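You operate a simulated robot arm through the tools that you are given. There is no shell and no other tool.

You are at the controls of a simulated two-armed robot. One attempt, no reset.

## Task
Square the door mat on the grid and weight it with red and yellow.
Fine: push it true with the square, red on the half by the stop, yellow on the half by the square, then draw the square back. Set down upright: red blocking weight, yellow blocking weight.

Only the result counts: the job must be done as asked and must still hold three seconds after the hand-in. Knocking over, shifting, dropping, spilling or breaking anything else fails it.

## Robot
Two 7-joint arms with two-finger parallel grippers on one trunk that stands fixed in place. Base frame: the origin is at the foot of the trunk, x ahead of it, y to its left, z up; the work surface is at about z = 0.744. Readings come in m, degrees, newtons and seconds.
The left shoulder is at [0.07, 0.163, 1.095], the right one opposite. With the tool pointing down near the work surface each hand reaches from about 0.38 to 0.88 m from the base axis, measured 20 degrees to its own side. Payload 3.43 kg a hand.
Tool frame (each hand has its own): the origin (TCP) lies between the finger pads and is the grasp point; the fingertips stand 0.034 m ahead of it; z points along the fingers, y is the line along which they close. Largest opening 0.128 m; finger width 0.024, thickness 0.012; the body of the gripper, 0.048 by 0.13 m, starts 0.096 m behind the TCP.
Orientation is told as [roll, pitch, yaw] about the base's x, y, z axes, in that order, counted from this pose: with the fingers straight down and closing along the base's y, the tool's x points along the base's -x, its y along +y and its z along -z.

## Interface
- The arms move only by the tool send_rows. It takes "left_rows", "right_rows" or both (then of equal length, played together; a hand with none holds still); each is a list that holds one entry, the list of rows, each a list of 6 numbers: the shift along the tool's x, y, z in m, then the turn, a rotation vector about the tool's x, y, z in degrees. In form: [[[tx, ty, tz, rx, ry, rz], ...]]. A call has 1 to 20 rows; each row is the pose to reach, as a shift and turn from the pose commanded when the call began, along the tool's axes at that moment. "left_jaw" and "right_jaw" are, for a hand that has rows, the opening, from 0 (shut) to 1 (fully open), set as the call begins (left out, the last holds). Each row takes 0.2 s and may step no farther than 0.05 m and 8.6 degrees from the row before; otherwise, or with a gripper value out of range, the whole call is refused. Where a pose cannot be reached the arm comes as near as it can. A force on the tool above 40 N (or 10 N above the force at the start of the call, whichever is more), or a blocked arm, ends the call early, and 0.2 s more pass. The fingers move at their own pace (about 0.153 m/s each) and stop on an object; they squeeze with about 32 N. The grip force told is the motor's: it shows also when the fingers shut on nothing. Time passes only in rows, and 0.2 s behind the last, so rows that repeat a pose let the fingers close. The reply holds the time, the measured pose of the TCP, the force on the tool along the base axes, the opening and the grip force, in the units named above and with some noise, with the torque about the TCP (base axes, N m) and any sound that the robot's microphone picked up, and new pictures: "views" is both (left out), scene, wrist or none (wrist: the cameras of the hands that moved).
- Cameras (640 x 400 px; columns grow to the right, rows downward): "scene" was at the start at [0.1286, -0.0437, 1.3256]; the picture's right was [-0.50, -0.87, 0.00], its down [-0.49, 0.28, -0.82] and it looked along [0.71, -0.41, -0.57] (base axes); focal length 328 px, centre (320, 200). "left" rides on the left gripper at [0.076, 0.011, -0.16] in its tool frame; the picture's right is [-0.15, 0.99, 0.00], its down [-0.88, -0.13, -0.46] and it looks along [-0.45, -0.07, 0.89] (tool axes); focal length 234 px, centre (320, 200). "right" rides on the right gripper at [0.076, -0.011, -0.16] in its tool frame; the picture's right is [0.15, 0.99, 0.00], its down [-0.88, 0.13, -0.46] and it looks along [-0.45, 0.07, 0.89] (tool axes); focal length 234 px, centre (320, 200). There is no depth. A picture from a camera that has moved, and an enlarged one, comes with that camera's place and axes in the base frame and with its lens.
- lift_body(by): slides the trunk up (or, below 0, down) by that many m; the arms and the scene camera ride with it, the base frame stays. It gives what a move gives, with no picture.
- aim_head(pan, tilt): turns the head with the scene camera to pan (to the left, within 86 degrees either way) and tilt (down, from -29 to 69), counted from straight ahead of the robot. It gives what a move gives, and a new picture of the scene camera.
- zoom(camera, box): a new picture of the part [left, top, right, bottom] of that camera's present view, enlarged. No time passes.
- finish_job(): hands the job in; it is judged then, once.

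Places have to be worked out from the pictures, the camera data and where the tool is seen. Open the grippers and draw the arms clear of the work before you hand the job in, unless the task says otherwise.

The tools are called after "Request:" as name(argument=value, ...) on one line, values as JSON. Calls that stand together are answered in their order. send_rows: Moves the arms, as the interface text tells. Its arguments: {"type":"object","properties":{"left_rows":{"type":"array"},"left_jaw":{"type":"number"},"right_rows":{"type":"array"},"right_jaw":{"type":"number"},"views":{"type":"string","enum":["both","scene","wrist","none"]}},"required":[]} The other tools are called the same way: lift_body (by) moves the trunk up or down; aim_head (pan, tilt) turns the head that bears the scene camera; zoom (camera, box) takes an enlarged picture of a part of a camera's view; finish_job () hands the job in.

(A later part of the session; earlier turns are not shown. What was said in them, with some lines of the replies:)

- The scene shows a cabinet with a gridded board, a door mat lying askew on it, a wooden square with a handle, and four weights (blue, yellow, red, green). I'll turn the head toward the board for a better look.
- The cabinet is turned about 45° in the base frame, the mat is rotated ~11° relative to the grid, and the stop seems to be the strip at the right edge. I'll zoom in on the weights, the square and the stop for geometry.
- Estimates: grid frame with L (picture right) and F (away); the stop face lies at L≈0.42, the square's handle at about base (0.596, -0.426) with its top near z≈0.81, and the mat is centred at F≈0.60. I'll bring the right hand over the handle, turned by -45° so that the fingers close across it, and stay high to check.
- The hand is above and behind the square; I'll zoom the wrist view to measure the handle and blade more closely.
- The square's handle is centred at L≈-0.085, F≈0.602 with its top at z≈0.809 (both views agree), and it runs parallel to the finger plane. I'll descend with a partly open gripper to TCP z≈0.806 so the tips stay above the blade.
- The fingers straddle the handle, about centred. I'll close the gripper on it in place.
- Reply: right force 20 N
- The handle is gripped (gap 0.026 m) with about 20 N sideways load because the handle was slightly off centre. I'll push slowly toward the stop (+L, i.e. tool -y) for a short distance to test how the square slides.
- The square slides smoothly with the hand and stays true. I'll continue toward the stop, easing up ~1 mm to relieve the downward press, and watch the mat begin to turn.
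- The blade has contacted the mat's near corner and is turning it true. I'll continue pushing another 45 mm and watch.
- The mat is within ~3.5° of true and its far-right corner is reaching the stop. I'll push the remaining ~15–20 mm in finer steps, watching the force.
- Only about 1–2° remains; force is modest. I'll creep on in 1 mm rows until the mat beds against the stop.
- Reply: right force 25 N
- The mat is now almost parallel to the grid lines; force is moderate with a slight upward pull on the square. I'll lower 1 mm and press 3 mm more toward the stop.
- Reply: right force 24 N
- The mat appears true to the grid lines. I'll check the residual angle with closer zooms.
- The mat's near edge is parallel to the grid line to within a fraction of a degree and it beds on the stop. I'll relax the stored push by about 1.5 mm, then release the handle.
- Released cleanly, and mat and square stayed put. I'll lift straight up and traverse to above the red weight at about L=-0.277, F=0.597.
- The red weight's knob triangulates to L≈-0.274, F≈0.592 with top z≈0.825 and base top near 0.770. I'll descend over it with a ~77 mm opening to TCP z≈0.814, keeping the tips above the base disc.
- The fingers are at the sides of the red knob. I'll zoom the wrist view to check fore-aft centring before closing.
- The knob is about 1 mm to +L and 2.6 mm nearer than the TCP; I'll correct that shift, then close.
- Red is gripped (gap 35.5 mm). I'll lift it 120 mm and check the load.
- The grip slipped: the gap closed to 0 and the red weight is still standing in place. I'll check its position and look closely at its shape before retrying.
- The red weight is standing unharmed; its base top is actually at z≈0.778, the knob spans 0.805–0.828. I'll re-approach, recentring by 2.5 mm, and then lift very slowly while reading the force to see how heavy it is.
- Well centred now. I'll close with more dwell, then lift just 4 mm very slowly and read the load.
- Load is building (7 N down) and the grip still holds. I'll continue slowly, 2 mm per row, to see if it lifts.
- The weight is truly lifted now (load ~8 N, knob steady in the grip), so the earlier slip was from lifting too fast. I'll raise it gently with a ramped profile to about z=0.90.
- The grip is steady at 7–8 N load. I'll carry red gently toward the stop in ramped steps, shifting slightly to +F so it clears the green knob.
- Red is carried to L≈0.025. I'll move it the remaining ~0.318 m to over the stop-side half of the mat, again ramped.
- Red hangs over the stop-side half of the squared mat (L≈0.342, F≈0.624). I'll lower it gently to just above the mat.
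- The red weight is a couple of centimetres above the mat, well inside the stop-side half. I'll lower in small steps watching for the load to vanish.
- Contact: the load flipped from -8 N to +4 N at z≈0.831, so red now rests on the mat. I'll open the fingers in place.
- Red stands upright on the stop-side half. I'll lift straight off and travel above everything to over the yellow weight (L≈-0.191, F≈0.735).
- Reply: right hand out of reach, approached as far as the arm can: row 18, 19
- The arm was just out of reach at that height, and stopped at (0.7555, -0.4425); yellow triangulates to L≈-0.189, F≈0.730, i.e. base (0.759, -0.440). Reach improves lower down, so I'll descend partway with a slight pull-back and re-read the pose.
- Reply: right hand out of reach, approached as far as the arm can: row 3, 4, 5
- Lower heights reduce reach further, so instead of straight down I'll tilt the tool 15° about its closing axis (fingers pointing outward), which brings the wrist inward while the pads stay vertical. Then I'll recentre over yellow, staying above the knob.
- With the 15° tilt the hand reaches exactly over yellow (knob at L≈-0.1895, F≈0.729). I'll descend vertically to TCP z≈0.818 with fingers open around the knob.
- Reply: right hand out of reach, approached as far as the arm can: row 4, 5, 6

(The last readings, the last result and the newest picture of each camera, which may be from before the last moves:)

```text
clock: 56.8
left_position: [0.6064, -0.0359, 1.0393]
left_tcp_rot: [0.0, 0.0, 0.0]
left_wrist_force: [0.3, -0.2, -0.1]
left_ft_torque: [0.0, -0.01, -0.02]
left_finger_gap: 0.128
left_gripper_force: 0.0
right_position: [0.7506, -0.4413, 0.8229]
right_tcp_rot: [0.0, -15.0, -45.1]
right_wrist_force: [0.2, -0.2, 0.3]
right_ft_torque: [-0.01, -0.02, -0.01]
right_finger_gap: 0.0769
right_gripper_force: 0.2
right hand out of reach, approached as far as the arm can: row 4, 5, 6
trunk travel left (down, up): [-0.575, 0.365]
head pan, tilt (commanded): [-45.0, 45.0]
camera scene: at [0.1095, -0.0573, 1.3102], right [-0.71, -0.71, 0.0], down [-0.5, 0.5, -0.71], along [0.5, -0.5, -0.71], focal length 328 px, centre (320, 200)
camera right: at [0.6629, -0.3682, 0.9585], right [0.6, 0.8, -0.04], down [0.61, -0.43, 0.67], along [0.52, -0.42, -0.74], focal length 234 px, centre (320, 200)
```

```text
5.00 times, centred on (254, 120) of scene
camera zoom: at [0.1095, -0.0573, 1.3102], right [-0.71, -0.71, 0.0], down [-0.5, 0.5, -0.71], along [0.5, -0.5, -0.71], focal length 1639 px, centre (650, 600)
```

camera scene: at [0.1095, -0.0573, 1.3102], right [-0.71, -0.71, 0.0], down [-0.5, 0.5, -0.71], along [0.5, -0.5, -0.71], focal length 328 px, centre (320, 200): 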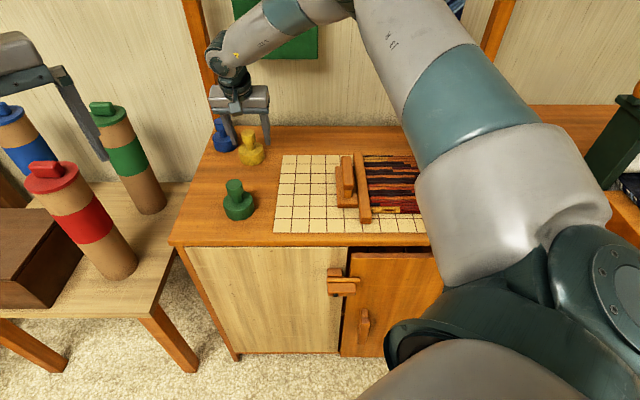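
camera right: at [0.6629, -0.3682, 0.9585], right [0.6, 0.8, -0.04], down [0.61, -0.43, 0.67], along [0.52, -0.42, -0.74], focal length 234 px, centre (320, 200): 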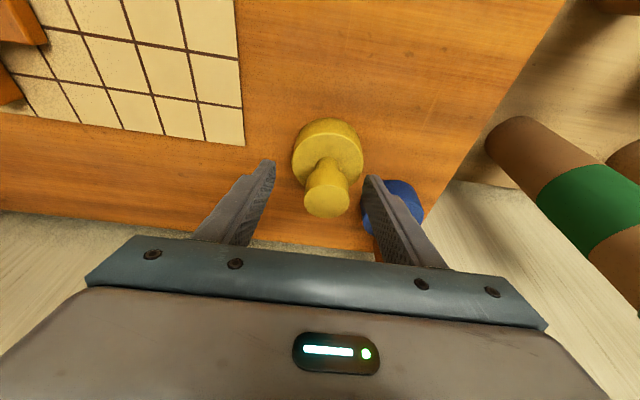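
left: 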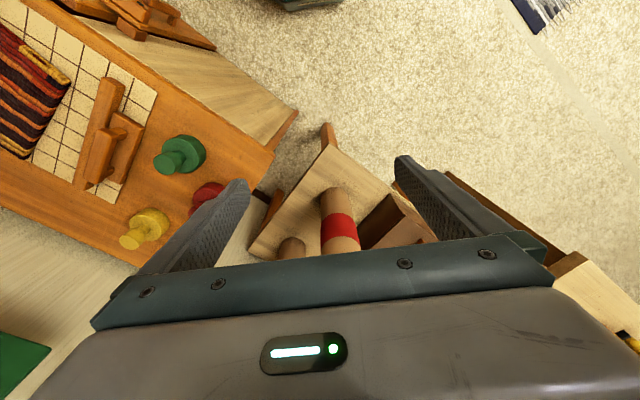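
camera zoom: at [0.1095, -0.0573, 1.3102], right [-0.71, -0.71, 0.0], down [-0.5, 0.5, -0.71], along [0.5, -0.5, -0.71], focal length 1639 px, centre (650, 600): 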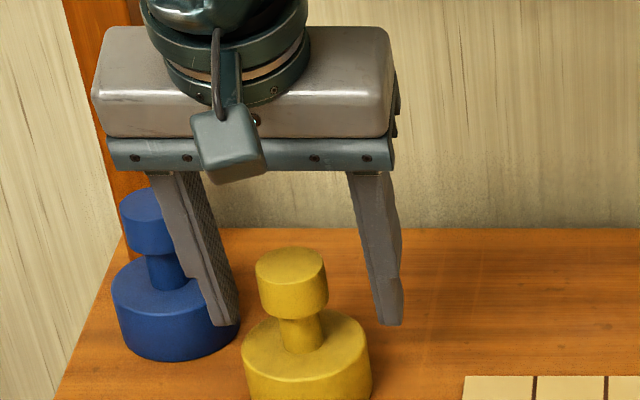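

It fell ~8 mm short again (mostly along -L) at z≈0.823. I'll add 8° more tilt and shift the remaining distance while lowering 5 mm.

Request:
send_rows(right_rows=[[[0, 0, 0, 0, -4, 0], [0, 0, 0, 0, -8, 0], [-0.001, 0.0035, 0.002, 0, -8, 0], [-0.0026, 0.0076, 0.0059, 0, -8, 0], [-0.0026, 0.0076, 0.0059, 0, -8, 0]]], right_jaw=0.6, views="wrist")

Request:
zoom(camera="right", box=[240, 125, 400, 225])

```text
clock: 58.0
left_position: [0.6072, -0.036, 1.0398]
left_tcp_rot: [0.0, 0.1, -0.1]
left_wrist_force: [-0.2, 0.1, 0.7]
left_ft_torque: [0.02, 0.0, 0.01]
left_finger_gap: 0.1278
left_gripper_force: 0.0
right_position: [0.7556, -0.4389, 0.8188]
right_tcp_rot: [0.2, -23.0, -45.0]
right_wrist_force: [0.2, -0.1, -1.2]
right_ft_torque: [-0.01, -0.04, -0.01]
right_finger_gap: 0.0768
right_gripper_force: 0.0
trunk travel left (down, up): [-0.575, 0.365]
head pan, tilt (commanded): [-45.0, 45.0]
camera right: at [0.6568, -0.3533, 0.9372], right [0.6, 0.79, -0.06], down [0.54, -0.36, 0.76], along [0.59, -0.49, -0.64], focal length 234 px, centre (320, 200)
```

right: 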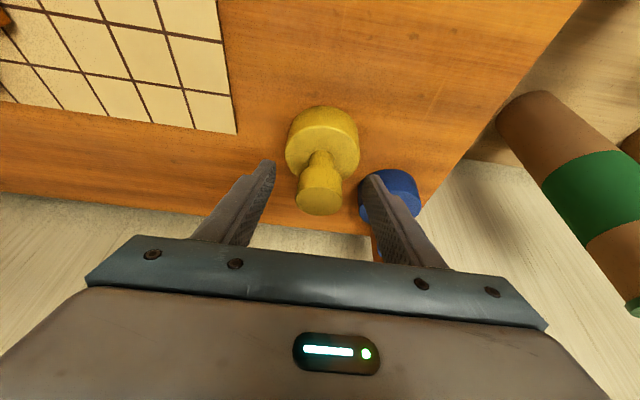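

```text
4.00 times, centred on (320, 175) of right
camera zoom: at [0.6568, -0.3533, 0.9372], right [0.6, 0.79, -0.06], down [0.54, -0.36, 0.76], along [0.59, -0.49, -0.64], focal length 937 px, centre (320, 300)
```

zoom: 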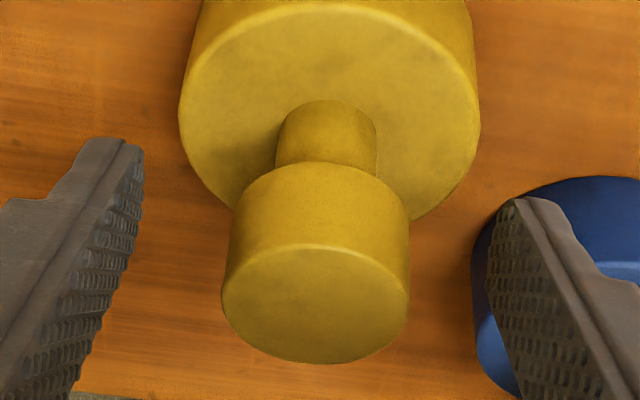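

The hand is now centred on the yellow knob within ~1 mm with no reach warning. I'll close on it and dwell.

Request:
send_rows(right_rows=[[[0, 0, 0, 0, 0, 0], [0, 0, 0, 0, 0, 0], [0, 0, 0, 0, 0, 0], [0, 0, 0, 0, 0, 0], [0, 0, 0, 0, 0, 0]]], right_jaw=0.0, views="wrist")

```text
clock: 59.2
left_position: [0.6067, -0.0356, 1.0389]
left_tcp_rot: [0.0, 0.0, 0.0]
left_wrist_force: [-1.1, 0.2, -0.6]
left_ft_torque: [-0.02, 0.03, -0.03]
left_finger_gap: 0.1281
left_gripper_force: 0.1
right_position: [0.7566, -0.4397, 0.8186]
right_tcp_rot: [0.2, -23.0, -44.8]
right_wrist_force: [1.4, -0.7, 0.1]
right_ft_torque: [-0.03, 0.01, -0.02]
right_finger_gap: 0.0356
right_gripper_force: 32.0
trunk travel left (down, up): [-0.575, 0.365]
head pan, tilt (commanded): [-45.0, 45.0]
camera right: at [0.6568, -0.3534, 0.9371], right [0.6, 0.79, -0.06], down [0.54, -0.36, 0.76], along [0.59, -0.49, -0.64], focal length 234 px, centre (320, 200)
```

right: 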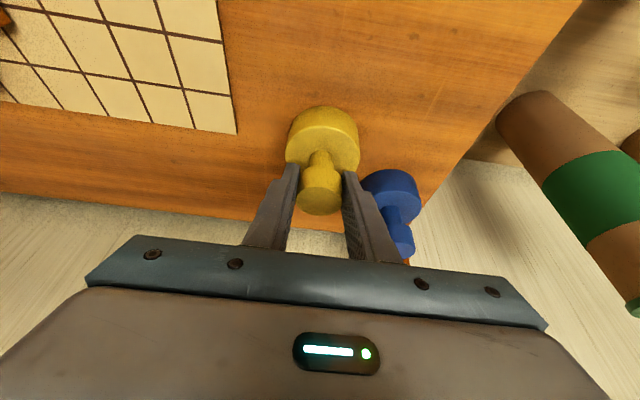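

Yellow is gripped (gap 35.6 mm). I'll lift straight up very slowly by 10 mm (resolved in the tilted tool axes) and check that it holds.

Request:
send_rows(right_rows=[[[-0.00039, 0, -0.00092, 0, 0, 0], [-0.00078, 0, -0.00184, 0, 0, 0], [-0.00117, 0, -0.00276, 0, 0, 0], [-0.00156, 0, -0.00368, 0, 0, 0], [-0.00195, 0, -0.0046, 0, 0, 0], [-0.00234, 0, -0.00552, 0, 0, 0], [-0.00313, 0, -0.00736, 0, 0, 0], [-0.00391, 0, -0.0092, 0, 0, 0], [-0.00391, 0, -0.0092, 0, 0, 0]]], views="both")

Request:
zoom(camera="scene", box=[190, 80, 318, 160])

```text
clock: 61.2
left_position: [0.6079, -0.0363, 1.0385]
left_tcp_rot: [0.1, 0.0, 0.0]
left_wrist_force: [0.3, -0.3, -0.2]
left_ft_torque: [0.02, -0.03, -0.02]
left_finger_gap: 0.1281
left_gripper_force: 0.1
right_position: [0.7604, -0.4387, 0.8267]
right_tcp_rot: [0.0, -23.0, -45.0]
right_wrist_force: [0.3, 0.2, -7.4]
right_ft_torque: [-0.01, 0.01, 0.0]
right_finger_gap: 0.0359
right_gripper_force: 32.2
trunk travel left (down, up): [-0.575, 0.365]
head pan, tilt (commanded): [-45.0, 45.0]
camera scene: at [0.1106, -0.058, 1.31], right [-0.71, -0.71, 0.0], down [-0.5, 0.5, -0.71], along [0.5, -0.5, -0.71], focal length 328 px, centre (320, 200)
camera right: at [0.66, -0.3533, 0.9443], right [0.6, 0.79, -0.06], down [0.54, -0.36, 0.76], along [0.59, -0.49, -0.64], focal length 234 px, centre (320, 200)
```

scene: 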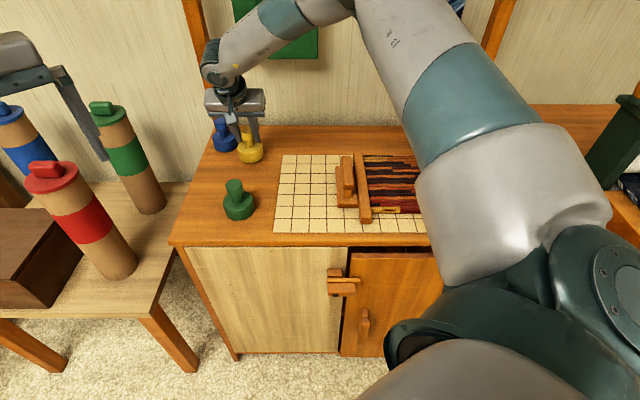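
right: 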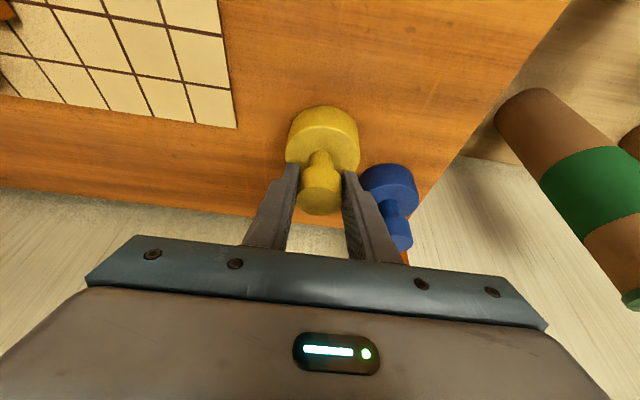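

```text
5.00 times, centred on (254, 120) of scene
camera zoom: at [0.1106, -0.058, 1.31], right [-0.71, -0.71, 0.0], down [-0.5, 0.5, -0.71], along [0.5, -0.5, -0.71], focal length 1639 px, centre (650, 600)
```

zoom: 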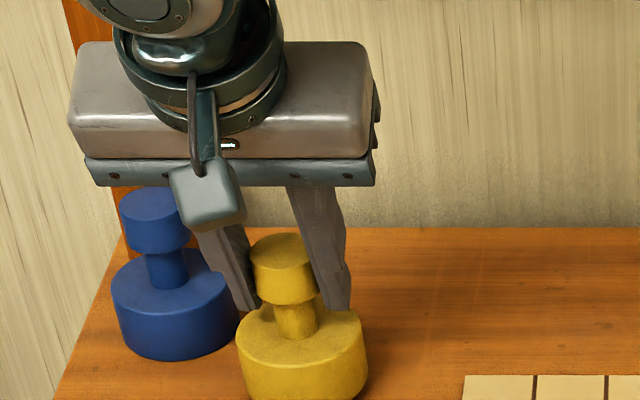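

Yellow is clear of the surface with a steady 7.4 N load. I'll raise it with a gentle ramp by another 88 mm.

Request:
send_rows(right_rows=[[[-0.00039, 0, -0.00092, 0, 0, 0], [-0.00117, 0, -0.00276, 0, 0, 0], [-0.00234, 0, -0.00552, 0, 0, 0], [-0.00391, 0, -0.00921, 0, 0, 0], [-0.00586, 0, -0.01381, 0, 0, 0], [-0.0082, 0, -0.01933, 0, 0, 0], [-0.01094, 0, -0.02577, 0, 0, 0], [-0.01407, 0, -0.03314, 0, 0, 0], [-0.01719, 0, -0.0405, 0, 0, 0], [-0.02032, 0, -0.04787, 0, 0, 0], [-0.02344, 0, -0.05523, 0, 0, 0], [-0.02618, 0, -0.06167, 0, 0, 0], [-0.02852, 0, -0.0672, 0, 0, 0], [-0.03047, 0, -0.0718, 0, 0, 0], [-0.03204, 0, -0.07548, 0, 0, 0], [-0.03321, 0, -0.07824, 0, 0, 0], [-0.03399, 0, -0.08008, 0, 0, 0], [-0.03438, 0, -0.081, 0, 0, 0]]], views="both")

```text
clock: 65.0
left_position: [0.6078, -0.0359, 1.0388]
left_tcp_rot: [0.0, 0.0, 0.0]
left_wrist_force: [-0.6, -0.2, 0.1]
left_ft_torque: [0.01, 0.02, -0.02]
left_finger_gap: 0.1279
left_gripper_force: 0.0
right_position: [0.7602, -0.4385, 0.916]
right_tcp_rot: [0.0, -22.9, -45.0]
right_wrist_force: [-0.1, 0.6, -7.1]
right_ft_torque: [0.01, 0.02, 0.01]
right_finger_gap: 0.0357
right_gripper_force: 32.2
trunk travel left (down, up): [-0.575, 0.365]
head pan, tilt (commanded): [-45.0, 45.0]
camera scene: at [0.1105, -0.0579, 1.31], right [-0.71, -0.71, 0.0], down [-0.5, 0.5, -0.71], along [0.5, -0.5, -0.71], focal length 328 px, centre (320, 200)
camera right: at [0.6599, -0.3534, 1.0334], right [0.6, 0.79, -0.06], down [0.54, -0.36, 0.76], along [0.59, -0.49, -0.64], focal length 234 px, centre (320, 200)
```

scene: 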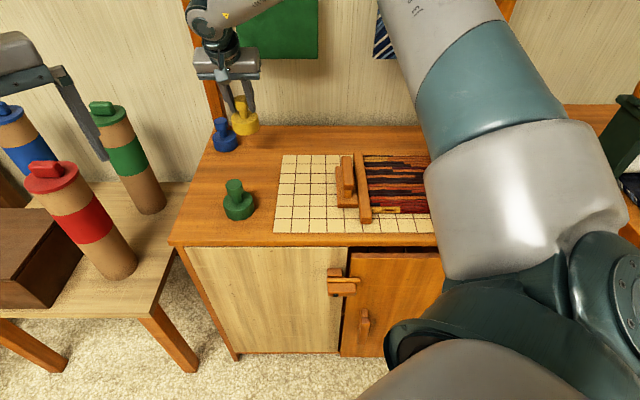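
right: 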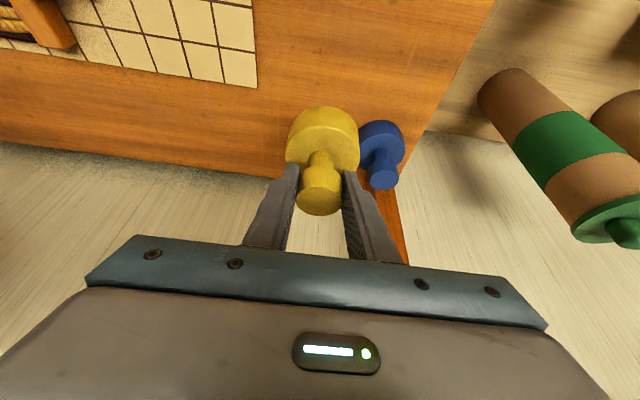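

Yellow is held at z≈0.916. I'll carry it in a ramped horizontal move to over the square-side half of the mat (L≈0.195, F≈0.624), clearing the square's handle by ~30 mm.

Request:
send_rows(right_rows=[[[0.0007, -0.0029, -0.0003, 0, 0, 0], [0.0027, -0.0106, -0.0011, 0, 0, 0], [0.0061, -0.0241, -0.0026, 0, 0, 0], [0.011, -0.0434, -0.0047, 0, 0, 0], [0.0171, -0.0675, -0.0072, 0, 0, 0], [0.0239, -0.0945, -0.0101, 0, 0, 0], [0.0307, -0.1215, -0.013, 0, 0, 0], [0.0376, -0.1485, -0.0159, 0, 0, 0], [0.0444, -0.1754, -0.0188, 0, 0, 0], [0.0512, -0.2024, -0.0217, 0, 0, 0], [0.0581, -0.2294, -0.0246, 0, 0, 0], [0.0649, -0.2564, -0.0275, 0, 0, 0], [0.0717, -0.2834, -0.0304, 0, 0, 0], [0.0781, -0.3085, -0.0331, 0, 0, 0], [0.0839, -0.3316, -0.0356, 0, 0, 0], [0.0888, -0.3509, -0.0377, 0, 0, 0], [0.0927, -0.3663, -0.0393, 0, 0, 0], [0.0954, -0.3769, -0.0405, 0, 0, 0], [0.0969, -0.3827, -0.0411, 0, 0, 0], [0.0976, -0.3856, -0.0414, 0, 0, 0]]], views="both")

Request:
zoom(camera="scene", box=[320, 100, 520, 225])

```text
clock: 69.2
left_position: [0.6069, -0.0358, 1.0391]
left_tcp_rot: [0.1, 0.0, -0.1]
left_wrist_force: [0.4, 0.0, -0.7]
left_ft_torque: [-0.03, 0.01, 0.01]
left_finger_gap: 0.128
left_gripper_force: 0.0
right_position: [0.411, -0.6363, 0.9158]
right_tcp_rot: [-0.1, -22.9, -45.1]
right_wrist_force: [0.0, -1.0, -7.1]
right_ft_torque: [0.02, 0.02, 0.03]
right_finger_gap: 0.0356
right_gripper_force: 32.2
trunk travel left (down, up): [-0.575, 0.365]
head pan, tilt (commanded): [-45.0, 45.0]
camera scene: at [0.1098, -0.0583, 1.3101], right [-0.71, -0.71, 0.0], down [-0.5, 0.5, -0.71], along [0.5, -0.5, -0.71], focal length 328 px, centre (320, 200)
camera right: at [0.3113, -0.551, 1.0333], right [0.6, 0.79, -0.06], down [0.54, -0.36, 0.76], along [0.59, -0.49, -0.64], focal length 234 px, centre (320, 200)
```

scene: 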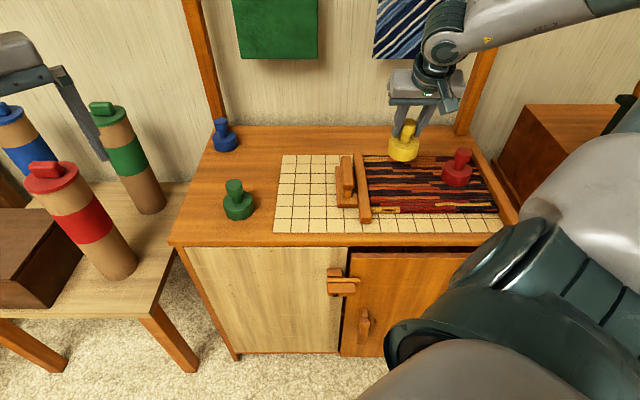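
right: 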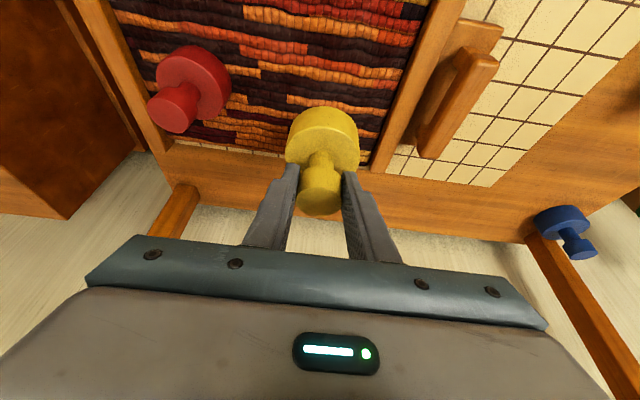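

```text
3.20 times, centred on (420, 162) of scene
camera zoom: at [0.1098, -0.0583, 1.3101], right [-0.71, -0.71, 0.0], down [-0.5, 0.5, -0.71], along [0.5, -0.5, -0.71], focal length 1049 px, centre (0, 320)
```

zoom: 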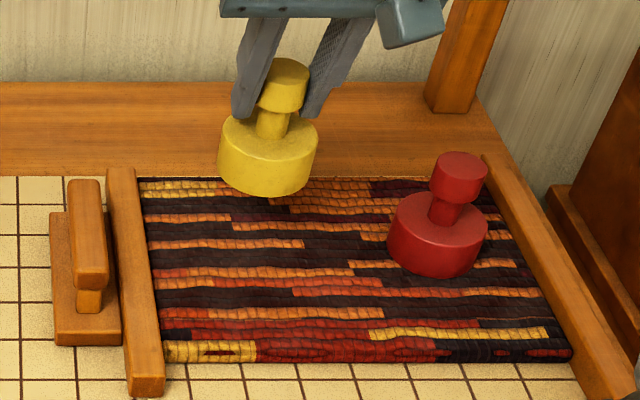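

Yellow hangs over the square-side half (L≈0.196, F≈0.623); the mat and red look undisturbed and true. I'll lower it gently by 70 mm.

Request:
send_rows(right_rows=[[[0.0008, 0, 0.0018, 0, 0, 0], [0.0023, 0, 0.0055, 0, 0, 0], [0.0047, 0, 0.011, 0, 0, 0], [0.0074, 0, 0.0175, 0, 0, 0], [0.0105, 0, 0.0249, 0, 0, 0], [0.0137, 0, 0.0322, 0, 0, 0], [0.0168, 0, 0.0396, 0, 0, 0], [0.0195, 0, 0.046, 0, 0, 0], [0.0219, 0, 0.0515, 0, 0, 0], [0.0238, 0, 0.0562, 0, 0, 0], [0.0254, 0, 0.0598, 0, 0, 0], [0.0262, 0, 0.0617, 0, 0, 0], [0.027, 0, 0.0635, 0, 0, 0], [0.0273, 0, 0.0644, 0, 0, 0]]], views="both")

Request:
zoom(camera="scene", box=[340, 110, 468, 190])

```text
clock: 72.2
left_position: [0.6071, -0.0371, 1.0385]
left_tcp_rot: [0.1, -0.1, 0.0]
left_wrist_force: [0.0, -0.2, -0.4]
left_ft_torque: [-0.02, -0.02, 0.01]
left_finger_gap: 0.128
left_gripper_force: 0.0
right_position: [0.4114, -0.6362, 0.8462]
right_tcp_rot: [0.0, -22.9, -45.2]
right_wrist_force: [1.0, 0.6, -8.1]
right_ft_torque: [0.04, 0.0, 0.01]
right_finger_gap: 0.0355
right_gripper_force: 31.6
trunk travel left (down, up): [-0.575, 0.365]
head pan, tilt (commanded): [-45.0, 45.0]
camera scene: at [0.1099, -0.0583, 1.3101], right [-0.71, -0.71, 0.0], down [-0.5, 0.5, -0.71], along [0.5, -0.5, -0.71], focal length 328 px, centre (320, 200)
camera right: at [0.3116, -0.5507, 0.9636], right [0.61, 0.79, -0.06], down [0.54, -0.36, 0.76], along [0.59, -0.49, -0.64], focal length 234 px, centre (320, 200)
```

scene: 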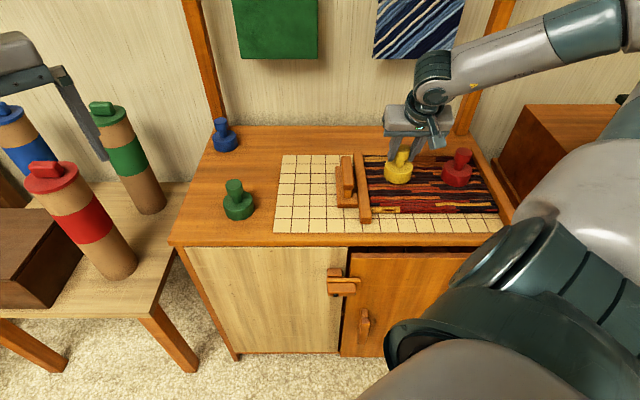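
right: 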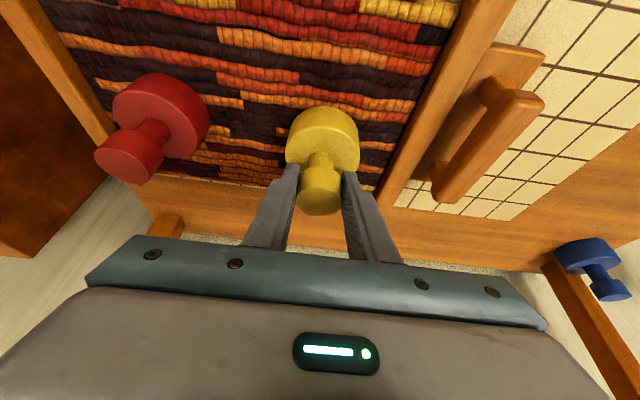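

```text
5.00 times, centred on (404, 150) of scene
camera zoom: at [0.1099, -0.0583, 1.3101], right [-0.71, -0.71, 0.0], down [-0.5, 0.5, -0.71], along [0.5, -0.5, -0.71], focal length 1639 px, centre (-100, 450)
```

zoom: 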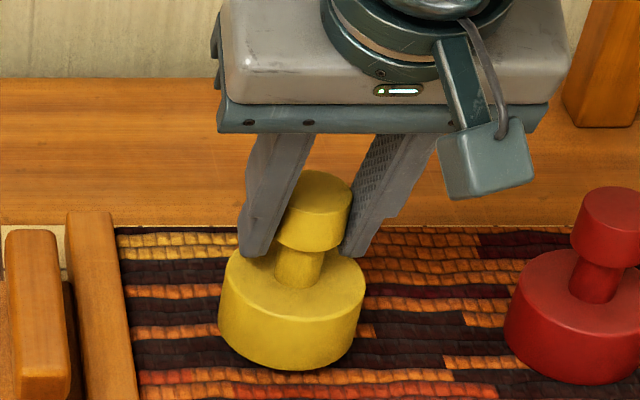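

About 10 mm above the mat. I'll lower in fine steps until the load transfers.

Request:
send_rows(right_rows=[[[0.0004, 0, 0.0009, 0, 0, 0], [0.0012, 0, 0.0028, 0, 0, 0], [0.002, 0, 0.0046, 0, 0, 0], [0.0027, 0, 0.0064, 0, 0, 0], [0.0031, 0, 0.0074, 0, 0, 0]]], views="none")

Request:
send_rows(right_rows=[[[0.0004, 0, 0.0009, 0, 0, 0], [0.0008, 0, 0.0018, 0, 0, 0]]], views="none")

```text
clock: 73.4
left_position: [0.6079, -0.0362, 1.0386]
left_tcp_rot: [0.1, 0.0, 0.1]
left_wrist_force: [0.6, 0.1, -0.1]
left_ft_torque: [0.03, -0.01, -0.01]
left_finger_gap: 0.128
left_gripper_force: 0.1
right_position: [0.4112, -0.6362, 0.8373]
right_tcp_rot: [0.0, -22.9, -45.1]
right_wrist_force: [0.0, 0.3, -8.5]
right_ft_torque: [0.01, 0.0, 0.02]
right_finger_gap: 0.0357
right_gripper_force: 31.9
trunk travel left (down, up): [-0.575, 0.365]
head pan, tilt (commanded): [-45.0, 45.0]
```

```text
clock: 74.0
left_position: [0.6074, -0.0349, 1.0387]
left_tcp_rot: [0.0, 0.0, 0.0]
left_wrist_force: [0.4, -0.3, 0.6]
left_ft_torque: [0.02, -0.01, 0.01]
left_finger_gap: 0.128
left_gripper_force: 0.0
right_position: [0.412, -0.6366, 0.8378]
right_tcp_rot: [0.0, -23.1, -45.1]
right_wrist_force: [0.0, 2.1, 3.7]
right_ft_torque: [0.37, 0.27, -0.03]
right_finger_gap: 0.0356
right_gripper_force: 31.9
trunk travel left (down, up): [-0.575, 0.365]
head pan, tilt (commanded): [-45.0, 45.0]
```

Yellow has touched down (+3.7 N). I'll open the fingers in place to release it.

Request:
send_rows(right_rows=[[[0, 0, 0, 0, 0, 0], [0, 0, 0, 0, 0, 0], [0, 0, 0, 0, 0, 0]]], right_jaw=0.52, views="wrist")

Request:
zoom(camera="scene", box=[340, 110, 500, 210])

```text
clock: 74.8
left_position: [0.608, -0.0352, 1.0388]
left_tcp_rot: [-0.1, 0.1, 0.0]
left_wrist_force: [0.6, 0.3, -0.2]
left_ft_torque: [-0.04, 0.01, -0.04]
left_finger_gap: 0.128
left_gripper_force: 0.0
right_position: [0.4103, -0.6362, 0.835]
right_tcp_rot: [0.0, -23.0, -45.1]
right_wrist_force: [0.0, -0.1, 0.9]
right_ft_torque: [0.0, -0.03, 0.03]
right_finger_gap: 0.0665
right_gripper_force: 0.0
trunk travel left (down, up): [-0.575, 0.365]
head pan, tilt (commanded): [-45.0, 45.0]
camera right: at [0.3109, -0.551, 0.9537], right [0.6, 0.79, -0.06], down [0.54, -0.36, 0.76], along [0.59, -0.49, -0.64], focal length 234 px, centre (320, 200)
```

right: 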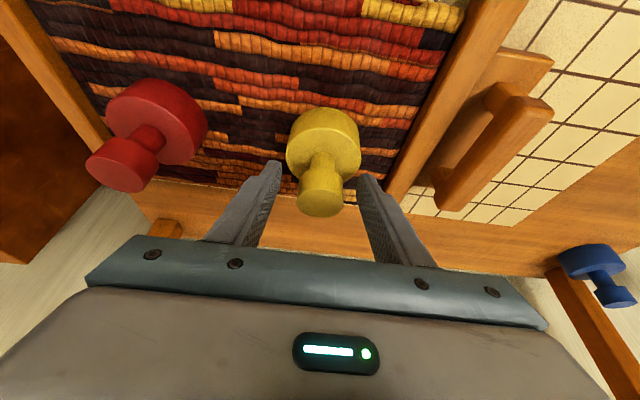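

```text
4.00 times, centred on (420, 160) of scene
camera zoom: at [0.1094, -0.0575, 1.3102], right [-0.71, -0.71, 0.0], down [-0.5, 0.5, -0.71], along [0.5, -0.5, -0.71], focal length 1311 px, centre (-80, 360)
```

zoom: 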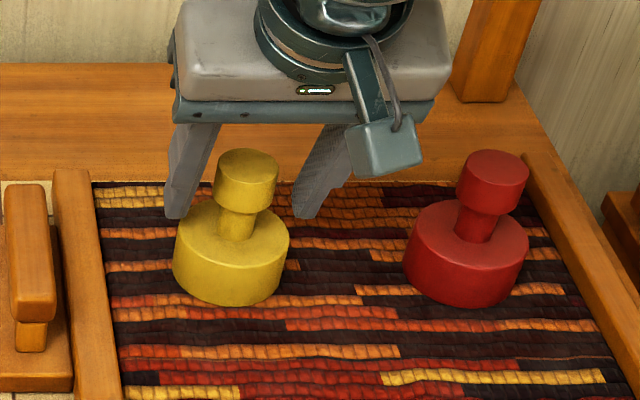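

Yellow stands upright on the square-side half. I'll lift straight off, then untilt and move over the square's handle.

Request:
send_rows(right_rows=[[[-0.0039, 0, -0.0092, 0, 0, 0], [-0.0176, 0, -0.0414, 0, 0, 0], [-0.0332, 0, -0.0782, 0, 0, 0], [-0.0469, 0, -0.1105, 0, 0, 0], [-0.0416, 0.0323, -0.1128, 0, 6, 0], [-0.0363, 0.0645, -0.115, 0, 12, 0], [-0.031, 0.0968, -0.1173, 0, 18, 0], [-0.0257, 0.129, -0.1195, 0, 23, 0], [-0.0257, 0.129, -0.1195, 0, 23, 0]]], views="both")

Request:
zoom(camera="scene", box=[320, 110, 520, 235])

Request:
zoom(camera="right", box=[200, 40, 440, 190])

```text
clock: 76.8
left_position: [0.6062, -0.0356, 1.04]
left_tcp_rot: [0.0, -0.1, 0.0]
left_wrist_force: [0.0, 0.0, 0.6]
left_ft_torque: [0.04, -0.02, -0.03]
left_finger_gap: 0.128
left_gripper_force: 0.1
right_position: [0.4858, -0.5265, 0.9575]
right_tcp_rot: [0.1, 0.1, -45.1]
right_wrist_force: [0.4, -0.6, 0.4]
right_ft_torque: [0.0, -0.01, 0.01]
right_finger_gap: 0.0666
right_gripper_force: 0.0
trunk travel left (down, up): [-0.575, 0.365]
head pan, tilt (commanded): [-45.0, 45.0]
camera scene: at [0.1082, -0.0581, 1.3102], right [-0.71, -0.71, 0.0], down [-0.5, 0.5, -0.71], along [0.5, -0.5, -0.71], focal length 328 px, centre (320, 200)
camera right: at [0.4253, -0.4811, 1.1166], right [0.6, 0.8, 0.0], down [0.71, -0.53, 0.45], along [0.37, -0.27, -0.89], focal length 234 px, centre (320, 200)
```

scene: 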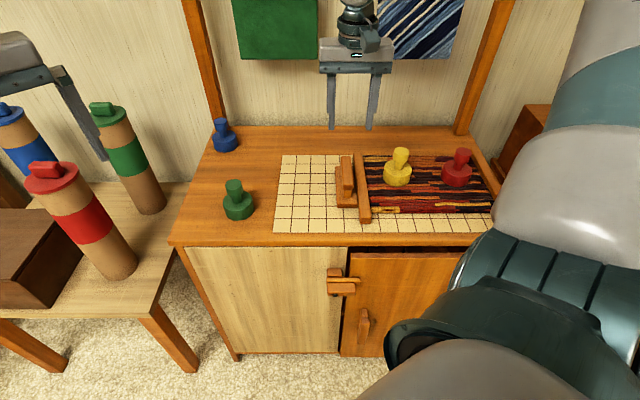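
right: 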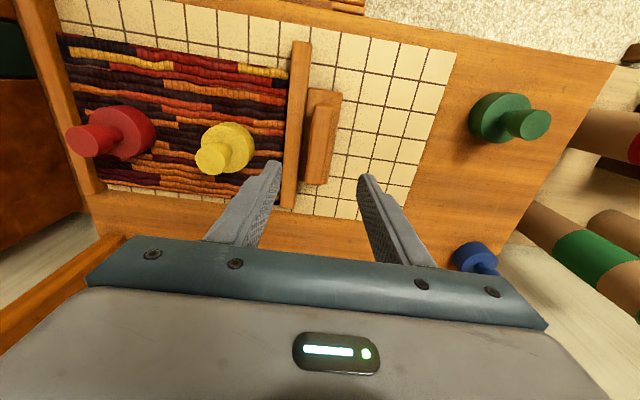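

```text
3.20 times, centred on (420, 172) of scene
camera zoom: at [0.1082, -0.0581, 1.3102], right [-0.71, -0.71, 0.0], down [-0.5, 0.5, -0.71], along [0.5, -0.5, -0.71], focal length 1049 px, centre (0, 288)
```

zoom: 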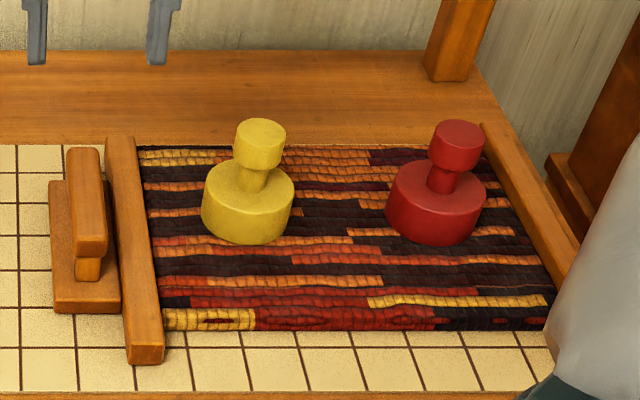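

```text
2.67 times, centred on (320, 115) of right
camera zoom: at [0.4253, -0.4811, 1.1166], right [0.6, 0.8, 0.0], down [0.71, -0.53, 0.45], along [0.37, -0.27, -0.89], focal length 624 px, centre (320, 427)
```

zoom: 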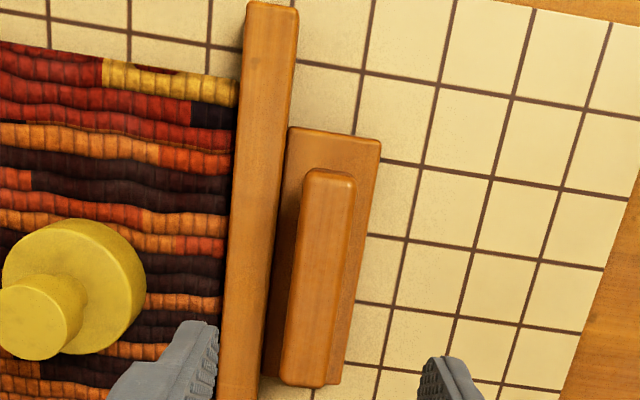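

Both weights stand upright on the mat, which is still true. The handle is at about L=0.064, F=0.600; I'll descend over it with a slight bias toward -L so closing cannot push it at the mat.

Request:
send_rows(right_rows=[[[-0.001, 0.003, 0.0, 0, 0, 0], [-0.001, 0.003, 0.03, 0, 0, 0], [-0.001, 0.003, 0.06, 0, 0, 0], [-0.001, 0.003, 0.09, 0, 0, 0], [-0.001, 0.003, 0.12, 0, 0, 0], [-0.001, 0.003, 0.14, 0, 0, 0], [-0.001, 0.003, 0.151, 0, 0, 0], [-0.001, 0.003, 0.151, 0, 0, 0]]], right_jaw=0.45, views="both")

Request:
zoom(camera="right", box=[220, 100, 420, 225])

```text
clock: 78.6
left_position: [0.608, -0.0359, 1.039]
left_tcp_rot: [0.0, 0.0, 0.0]
left_wrist_force: [0.3, -0.3, 0.9]
left_ft_torque: [-0.02, -0.02, 0.01]
left_finger_gap: 0.128
left_gripper_force: 0.1
right_position: [0.4889, -0.5262, 0.8043]
right_tcp_rot: [0.0, 0.0, -44.9]
right_wrist_force: [-0.8, -0.4, -0.1]
right_ft_torque: [0.01, -0.02, 0.01]
right_finger_gap: 0.0578
right_gripper_force: 0.1
trunk travel left (down, up): [-0.575, 0.365]
head pan, tilt (commanded): [-45.0, 45.0]
camera scene: at [0.1093, -0.0573, 1.3102], right [-0.71, -0.71, 0.0], down [-0.5, 0.5, -0.71], along [0.5, -0.5, -0.71], focal length 328 px, centre (320, 200)
camera right: at [0.4289, -0.4806, 0.9649], right [0.6, 0.8, 0.0], down [0.71, -0.53, 0.46], along [0.37, -0.27, -0.89], focal length 234 px, centre (320, 200)
```

scene: 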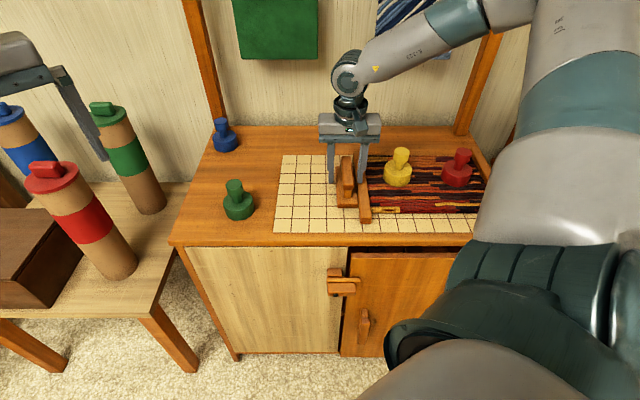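
right: 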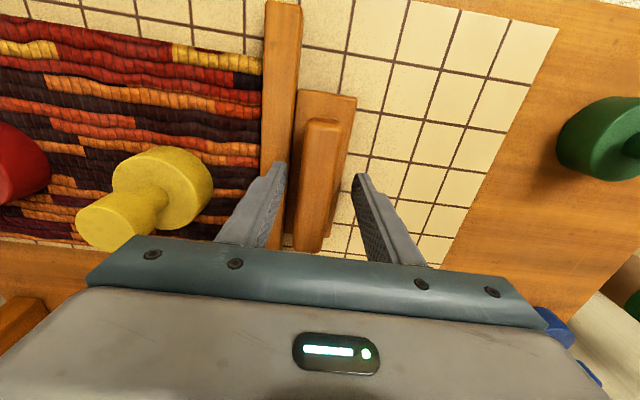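

```text
3.20 times, centred on (320, 162) of right
camera zoom: at [0.4289, -0.4806, 0.9649], right [0.6, 0.8, 0.0], down [0.71, -0.53, 0.46], along [0.37, -0.27, -0.89], focal length 749 px, centre (320, 320)
```

zoom: 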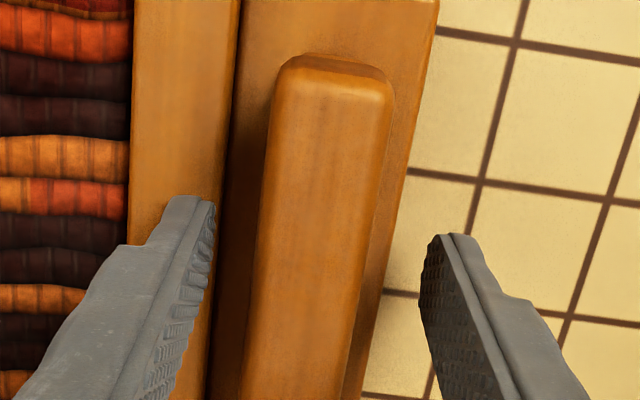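

The fingers straddle the handle, which is slightly nearer the mat-side finger as intended. I'll close on it.

Request:
send_rows(right_rows=[[[0, 0, 0, 0, 0, 0], [0, 0, 0, 0, 0, 0], [0, 0, 0, 0, 0, 0], [0, 0, 0, 0, 0, 0]]], right_jaw=0.0, views="wrist")

```text
clock: 79.6
left_position: [0.6079, -0.0353, 1.0398]
left_tcp_rot: [0.0, 0.0, 0.0]
left_wrist_force: [0.2, -0.1, 1.0]
left_ft_torque: [0.0, 0.0, -0.03]
left_finger_gap: 0.1279
left_gripper_force: 0.1
right_position: [0.4892, -0.5261, 0.805]
right_tcp_rot: [0.0, -0.1, -45.0]
right_wrist_force: [-2.1, 1.6, -3.9]
right_ft_torque: [-0.49, -0.65, 0.12]
right_finger_gap: 0.0257
right_gripper_force: 45.3
trunk travel left (down, up): [-0.575, 0.365]
head pan, tilt (commanded): [-45.0, 45.0]
camera right: at [0.4289, -0.4808, 0.9648], right [0.6, 0.8, 0.0], down [0.71, -0.53, 0.46], along [0.37, -0.27, -0.89], focal length 234 px, centre (320, 200)
```

right: 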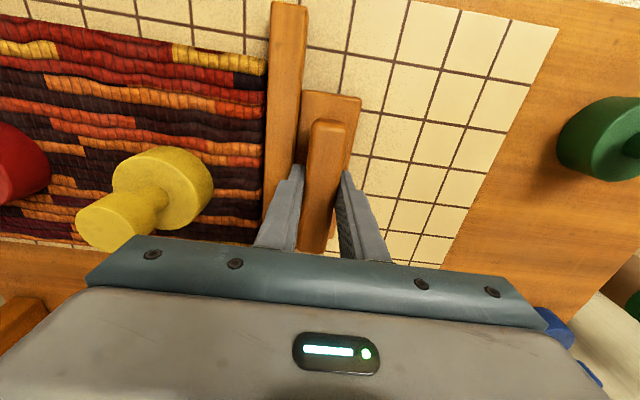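

Gripped with little load. I'll draw the square straight back (-L) about 140 mm to near its original spot, slowly at first.

Request:
send_rows(right_rows=[[[0, 0.002, 0, 0, 0, 0], [0, 0.005, 0, 0, 0, 0], [0, 0.01, 0, 0, 0, 0], [0, 0.016, 0, 0, 0, 0], [0, 0.024, 0, 0, 0, 0], [0, 0.032, 0, 0, 0, 0], [0, 0.04, 0, 0, 0, 0], [0, 0.05, 0, 0, 0, 0], [0, 0.06, 0, 0, 0, 0], [0, 0.07, 0, 0, 0, 0], [0, 0.08, 0, 0, 0, 0], [0, 0.09, 0, 0, 0, 0], [0, 0.1, 0, 0, 0, 0], [0, 0.11, 0, 0, 0, 0], [0, 0.118, 0, 0, 0, 0], [0, 0.126, 0, 0, 0, 0], [0, 0.132, 0, 0, 0, 0], [0, 0.136, 0, 0, 0, 0], [0, 0.139, 0, 0, 0, 0], [0, 0.14, 0, 0, 0, 0]]], views="both")

Request:
zoom(camera="scene", box=[260, 110, 500, 260])

```text
clock: 83.8
left_position: [0.6081, -0.0352, 1.0401]
left_tcp_rot: [0.0, 0.1, 0.0]
left_wrist_force: [1.1, 0.2, 0.5]
left_ft_torque: [0.02, -0.05, -0.01]
left_finger_gap: 0.1281
left_gripper_force: 0.0
right_position: [0.5874, -0.4277, 0.8048]
right_tcp_rot: [0.0, 0.1, -44.9]
right_wrist_force: [-12.4, 7.2, -12.6]
right_ft_torque: [0.24, -0.1, 0.21]
right_finger_gap: 0.0258
right_gripper_force: 45.3
trunk travel left (down, up): [-0.575, 0.365]
head pan, tilt (commanded): [-45.0, 45.0]
camera scene: at [0.1093, -0.0573, 1.3101], right [-0.71, -0.71, 0.0], down [-0.5, 0.5, -0.71], along [0.5, -0.5, -0.71], focal length 328 px, centre (320, 200)
camera right: at [0.5277, -0.3823, 0.9649], right [0.6, 0.8, 0.0], down [0.71, -0.53, 0.45], along [0.36, -0.27, -0.89], focal length 234 px, centre (320, 200)
```

scene: 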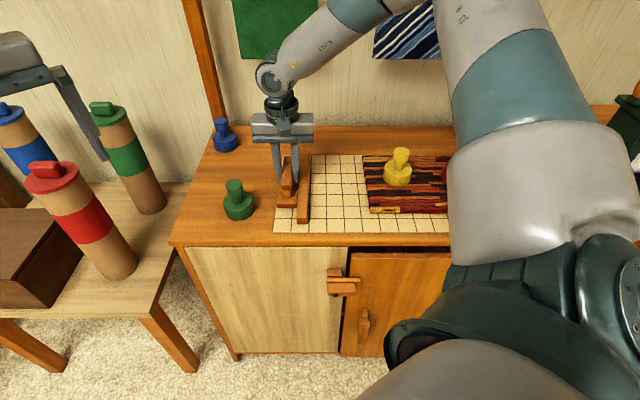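
right: 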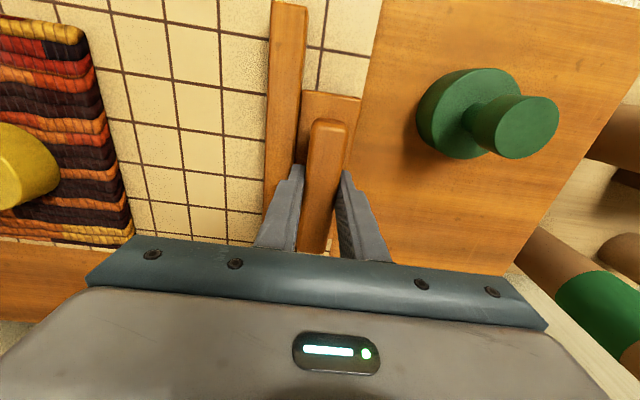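

```text
2.67 times, centred on (380, 185) of scene
camera zoom: at [0.1093, -0.0573, 1.3101], right [-0.71, -0.71, 0.0], down [-0.5, 0.5, -0.71], along [0.5, -0.5, -0.71], focal length 874 px, centre (160, 240)
```

zoom: 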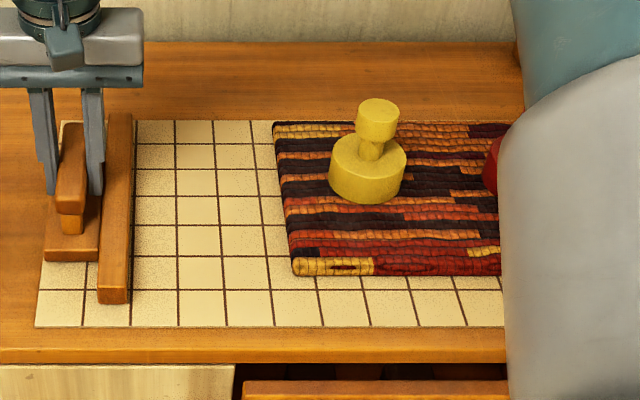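

The square is drawn back to near its original place and the mat stayed true with yellow upright. I'll relax the small residual forces and release the handle.

Request:
send_rows(right_rows=[[[0.0006, 0, 0.0006, 0, 0, 0], [0.0012, 0, 0.001, 0, 0, 0], [0.0012, 0, 0.001, 0, 0, 0]]], views="none")

Request:
send_rows(right_rows=[[[0, 0, 0, 0, 0, 0], [0, 0, 0, 0, 0, 0], [0, 0, 0, 0, 0, 0]]], right_jaw=0.42, views="wrist")

```text
clock: 84.6
left_position: [0.6077, -0.0357, 1.0389]
left_tcp_rot: [0.1, 0.0, 0.0]
left_wrist_force: [-0.3, 0.1, -0.3]
left_ft_torque: [0.01, 0.0, 0.02]
left_finger_gap: 0.1281
left_gripper_force: 0.1
right_position: [0.5879, -0.4281, 0.8047]
right_tcp_rot: [0.0, 0.0, -45.0]
right_wrist_force: [-2.9, 1.4, -0.5]
right_ft_torque: [0.32, 1.27, 0.37]
right_finger_gap: 0.0257
right_gripper_force: 44.7
trunk travel left (down, up): [-0.575, 0.365]
head pan, tilt (commanded): [-45.0, 45.0]
```

```text
clock: 85.4
left_position: [0.6086, -0.0358, 1.0398]
left_tcp_rot: [0.1, 0.0, 0.0]
left_wrist_force: [-1.5, -0.4, 0.0]
left_ft_torque: [0.03, 0.0, 0.0]
left_finger_gap: 0.128
left_gripper_force: 0.0
right_position: [0.588, -0.4275, 0.8051]
right_tcp_rot: [0.0, -0.1, -45.0]
right_wrist_force: [0.6, -1.1, 2.9]
right_ft_torque: [-0.09, 0.0, -0.01]
right_finger_gap: 0.0535
right_gripper_force: 0.1
trunk travel left (down, up): [-0.575, 0.365]
head pan, tilt (commanded): [-45.0, 45.0]
camera right: at [0.5274, -0.3818, 0.9642], right [0.6, 0.8, 0.0], down [0.71, -0.53, 0.46], along [0.37, -0.27, -0.89], focal length 234 px, centre (320, 200)
```

right: 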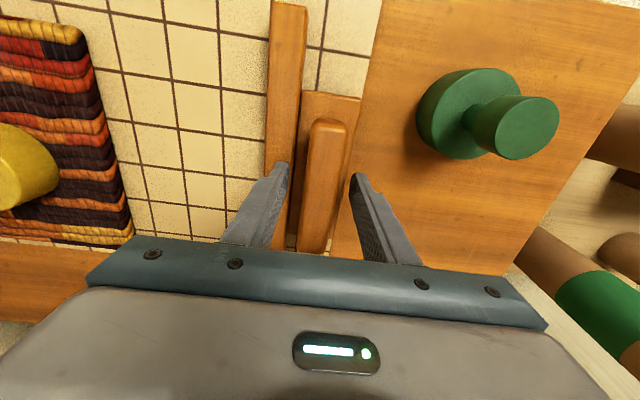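

Released. I'll lift straight up clear of the handle and then draw the arm back toward the robot, away from the work.

Request:
send_rows(right_rows=[[[0, 0, -0.01, 0, 0, 0], [0, 0, -0.04, 0, 0, 0], [0, 0, -0.08, 0, 0, 0], [0, 0, -0.12, 0, 0, 0], [0, 0, -0.16, 0, 0, 0], [0, 0, -0.2, 0, 0, 0], [0.03, 0, -0.22, 0, 0, 0], [0.06, 0, -0.24, 0, 0, 0], [0.09, 0, -0.25, 0, 0, 0], [0.12, 0, -0.25, 0, 0, 0], [0.15, 0, -0.25, 0, 0, 0], [0.15, 0, -0.25, 0, 0, 0]]], views="both")

Request:
zoom(camera="scene", box=[260, 110, 500, 260])

```text
clock: 88.0
left_position: [0.6077, -0.037, 1.0383]
left_tcp_rot: [-0.1, -0.1, 0.1]
left_wrist_force: [0.4, -0.2, -0.3]
left_ft_torque: [-0.01, 0.02, 0.02]
left_finger_gap: 0.128
left_gripper_force: 0.1
right_position: [0.4807, -0.3213, 1.0527]
right_tcp_rot: [0.1, 0.1, -45.1]
right_wrist_force: [-0.2, -0.9, -0.7]
right_ft_torque: [0.0, 0.0, 0.02]
right_finger_gap: 0.0539
right_gripper_force: 0.0
trunk travel left (down, up): [-0.575, 0.365]
head pan, tilt (commanded): [-45.0, 45.0]
camera scene: at [0.1099, -0.0578, 1.3101], right [-0.71, -0.71, 0.0], down [-0.5, 0.5, -0.71], along [0.5, -0.5, -0.71], focal length 328 px, centre (320, 200)
camera right: at [0.4201, -0.2755, 1.2138], right [0.6, 0.8, 0.0], down [0.71, -0.53, 0.46], along [0.37, -0.27, -0.89], focal length 234 px, centre (320, 200)
```

scene: 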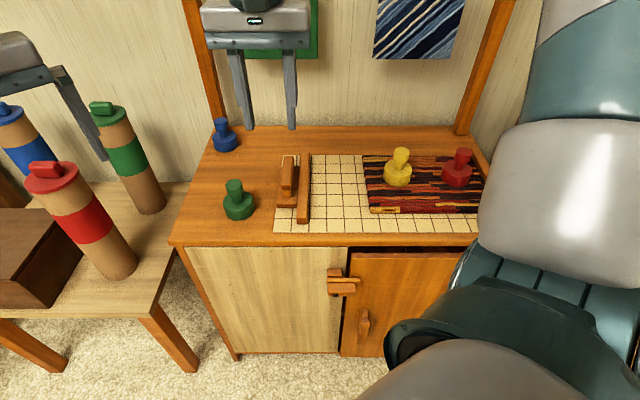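
right: 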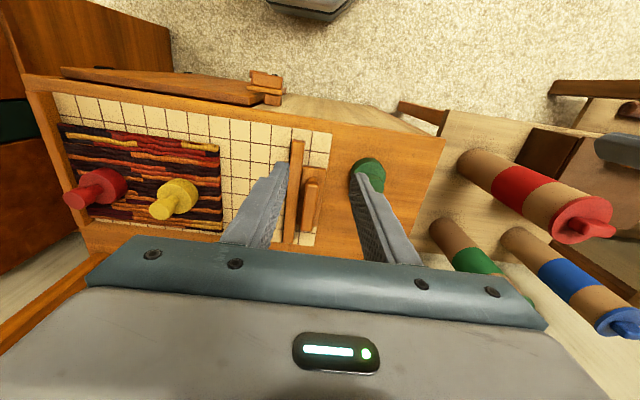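

```text
2.67 times, centred on (380, 185) of scene
camera zoom: at [0.1099, -0.0578, 1.3101], right [-0.71, -0.71, 0.0], down [-0.5, 0.5, -0.71], along [0.5, -0.5, -0.71], focal length 874 px, centre (160, 240)
```

zoom: 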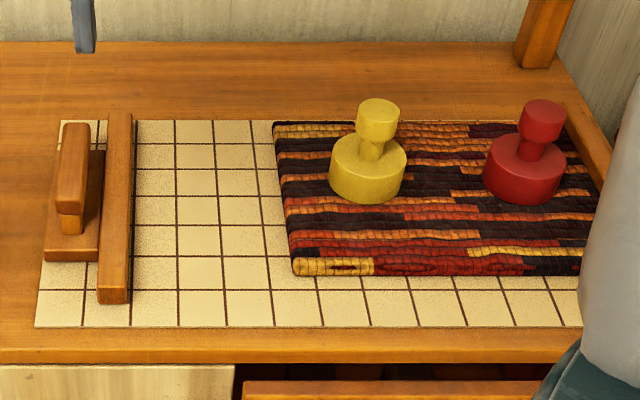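

All looks right: mat edges parallel to the grid, red on the stop half, yellow on the square half, square drawn back, green and blue undisturbed. I'll open the right gripper fully and take a last close look.

Request:
send_rows(right_rows=[[[0.02, 0, -0.02, 0, 0, 0], [0.04, 0, -0.03, 0, 0, 0], [0.04, 0, -0.03, 0, 0, 0], [0.04, 0, -0.03, 0, 0, 0]]], right_jaw=1.0, views="scene")

Request:
zoom(camera="scene", box=[350, 130, 500, 224])

Request:
zoom(camera="scene", box=[180, 110, 340, 210])

```text
clock: 89.0
left_position: [0.6071, -0.0354, 1.0391]
left_tcp_rot: [0.0, 0.1, 0.0]
left_wrist_force: [0.1, 0.5, -0.3]
left_ft_torque: [-0.01, -0.01, -0.01]
left_finger_gap: 0.128
left_gripper_force: 0.0
right_position: [0.4515, -0.2937, 1.0842]
right_tcp_rot: [0.0, 0.0, -44.9]
right_wrist_force: [-0.7, -0.2, -0.3]
right_ft_torque: [0.0, 0.03, 0.01]
right_finger_gap: 0.128
right_gripper_force: 0.0
trunk travel left (down, up): [-0.575, 0.365]
head pan, tilt (commanded): [-45.0, 45.0]
camera scene: at [0.1092, -0.0572, 1.3102], right [-0.71, -0.71, 0.0], down [-0.5, 0.5, -0.71], along [0.5, -0.5, -0.71], focal length 328 px, centre (320, 200)
```

scene: 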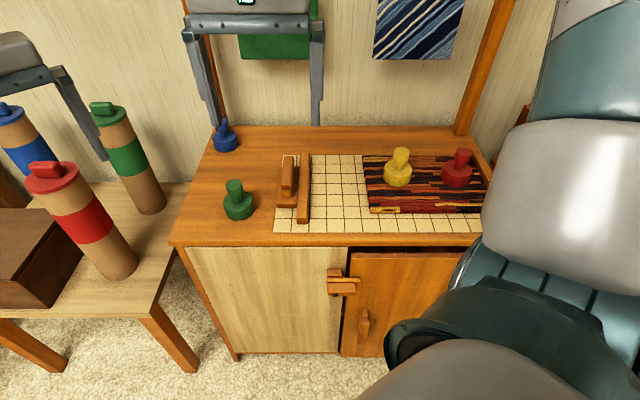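

```text
4.26 times, centred on (425, 177) of scene
camera zoom: at [0.1092, -0.0572, 1.3102], right [-0.71, -0.71, 0.0], down [-0.5, 0.5, -0.71], along [0.5, -0.5, -0.71], focal length 1395 px, centre (-127, 298)
```

zoom: 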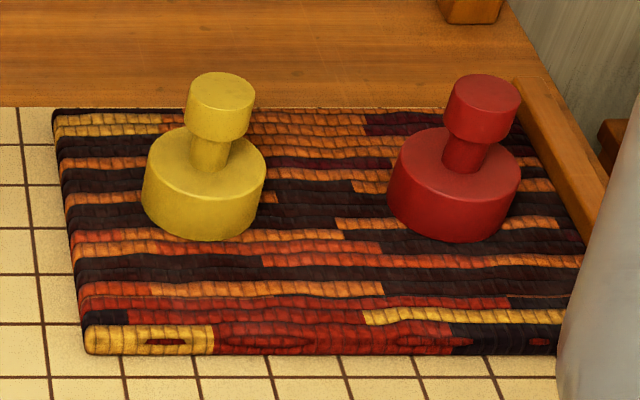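

```text
4.00 times, centred on (260, 160) of scene
camera zoom: at [0.1092, -0.0572, 1.3102], right [-0.71, -0.71, 0.0], down [-0.5, 0.5, -0.71], along [0.5, -0.5, -0.71], focal length 1311 px, centre (560, 360)
```

zoom: 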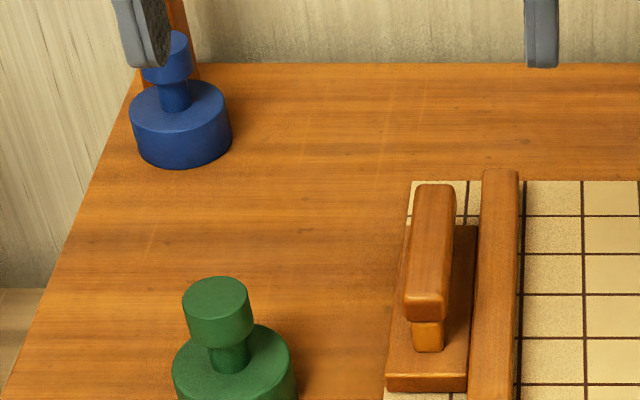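

The mat is true to the grid. Red stands upright on the stop half and yellow on the square half, and the square is drawn back. The other weights are unmoved and both grippers are open and clear, so I'm handing the job in.

Request:
finish_job()

```text
The job is handed in.
```

The door mat is squared on the grid and weighted as you asked, and I've handed the job in.

- **Mat:** I pushed it up to the stop with the square. In the last pictures its edges run parallel to the grid lines.
- **Red weight:** it stands upright on the half by the stop. It slipped out of the grip on the first lift but didn't tip over, and a slower second lift held.
- **Yellow weight:** it stands upright on the half by the square. It was just out of reach for a straight-down grip, so I tilted the gripper about 23 degrees to lift and place it.
- **Square:** it is drawn back about 140 mm, close to where it started and well clear of the mat.

The green and blue weights haven't moved. Both grippers are open, with the arms above and clear of the work.
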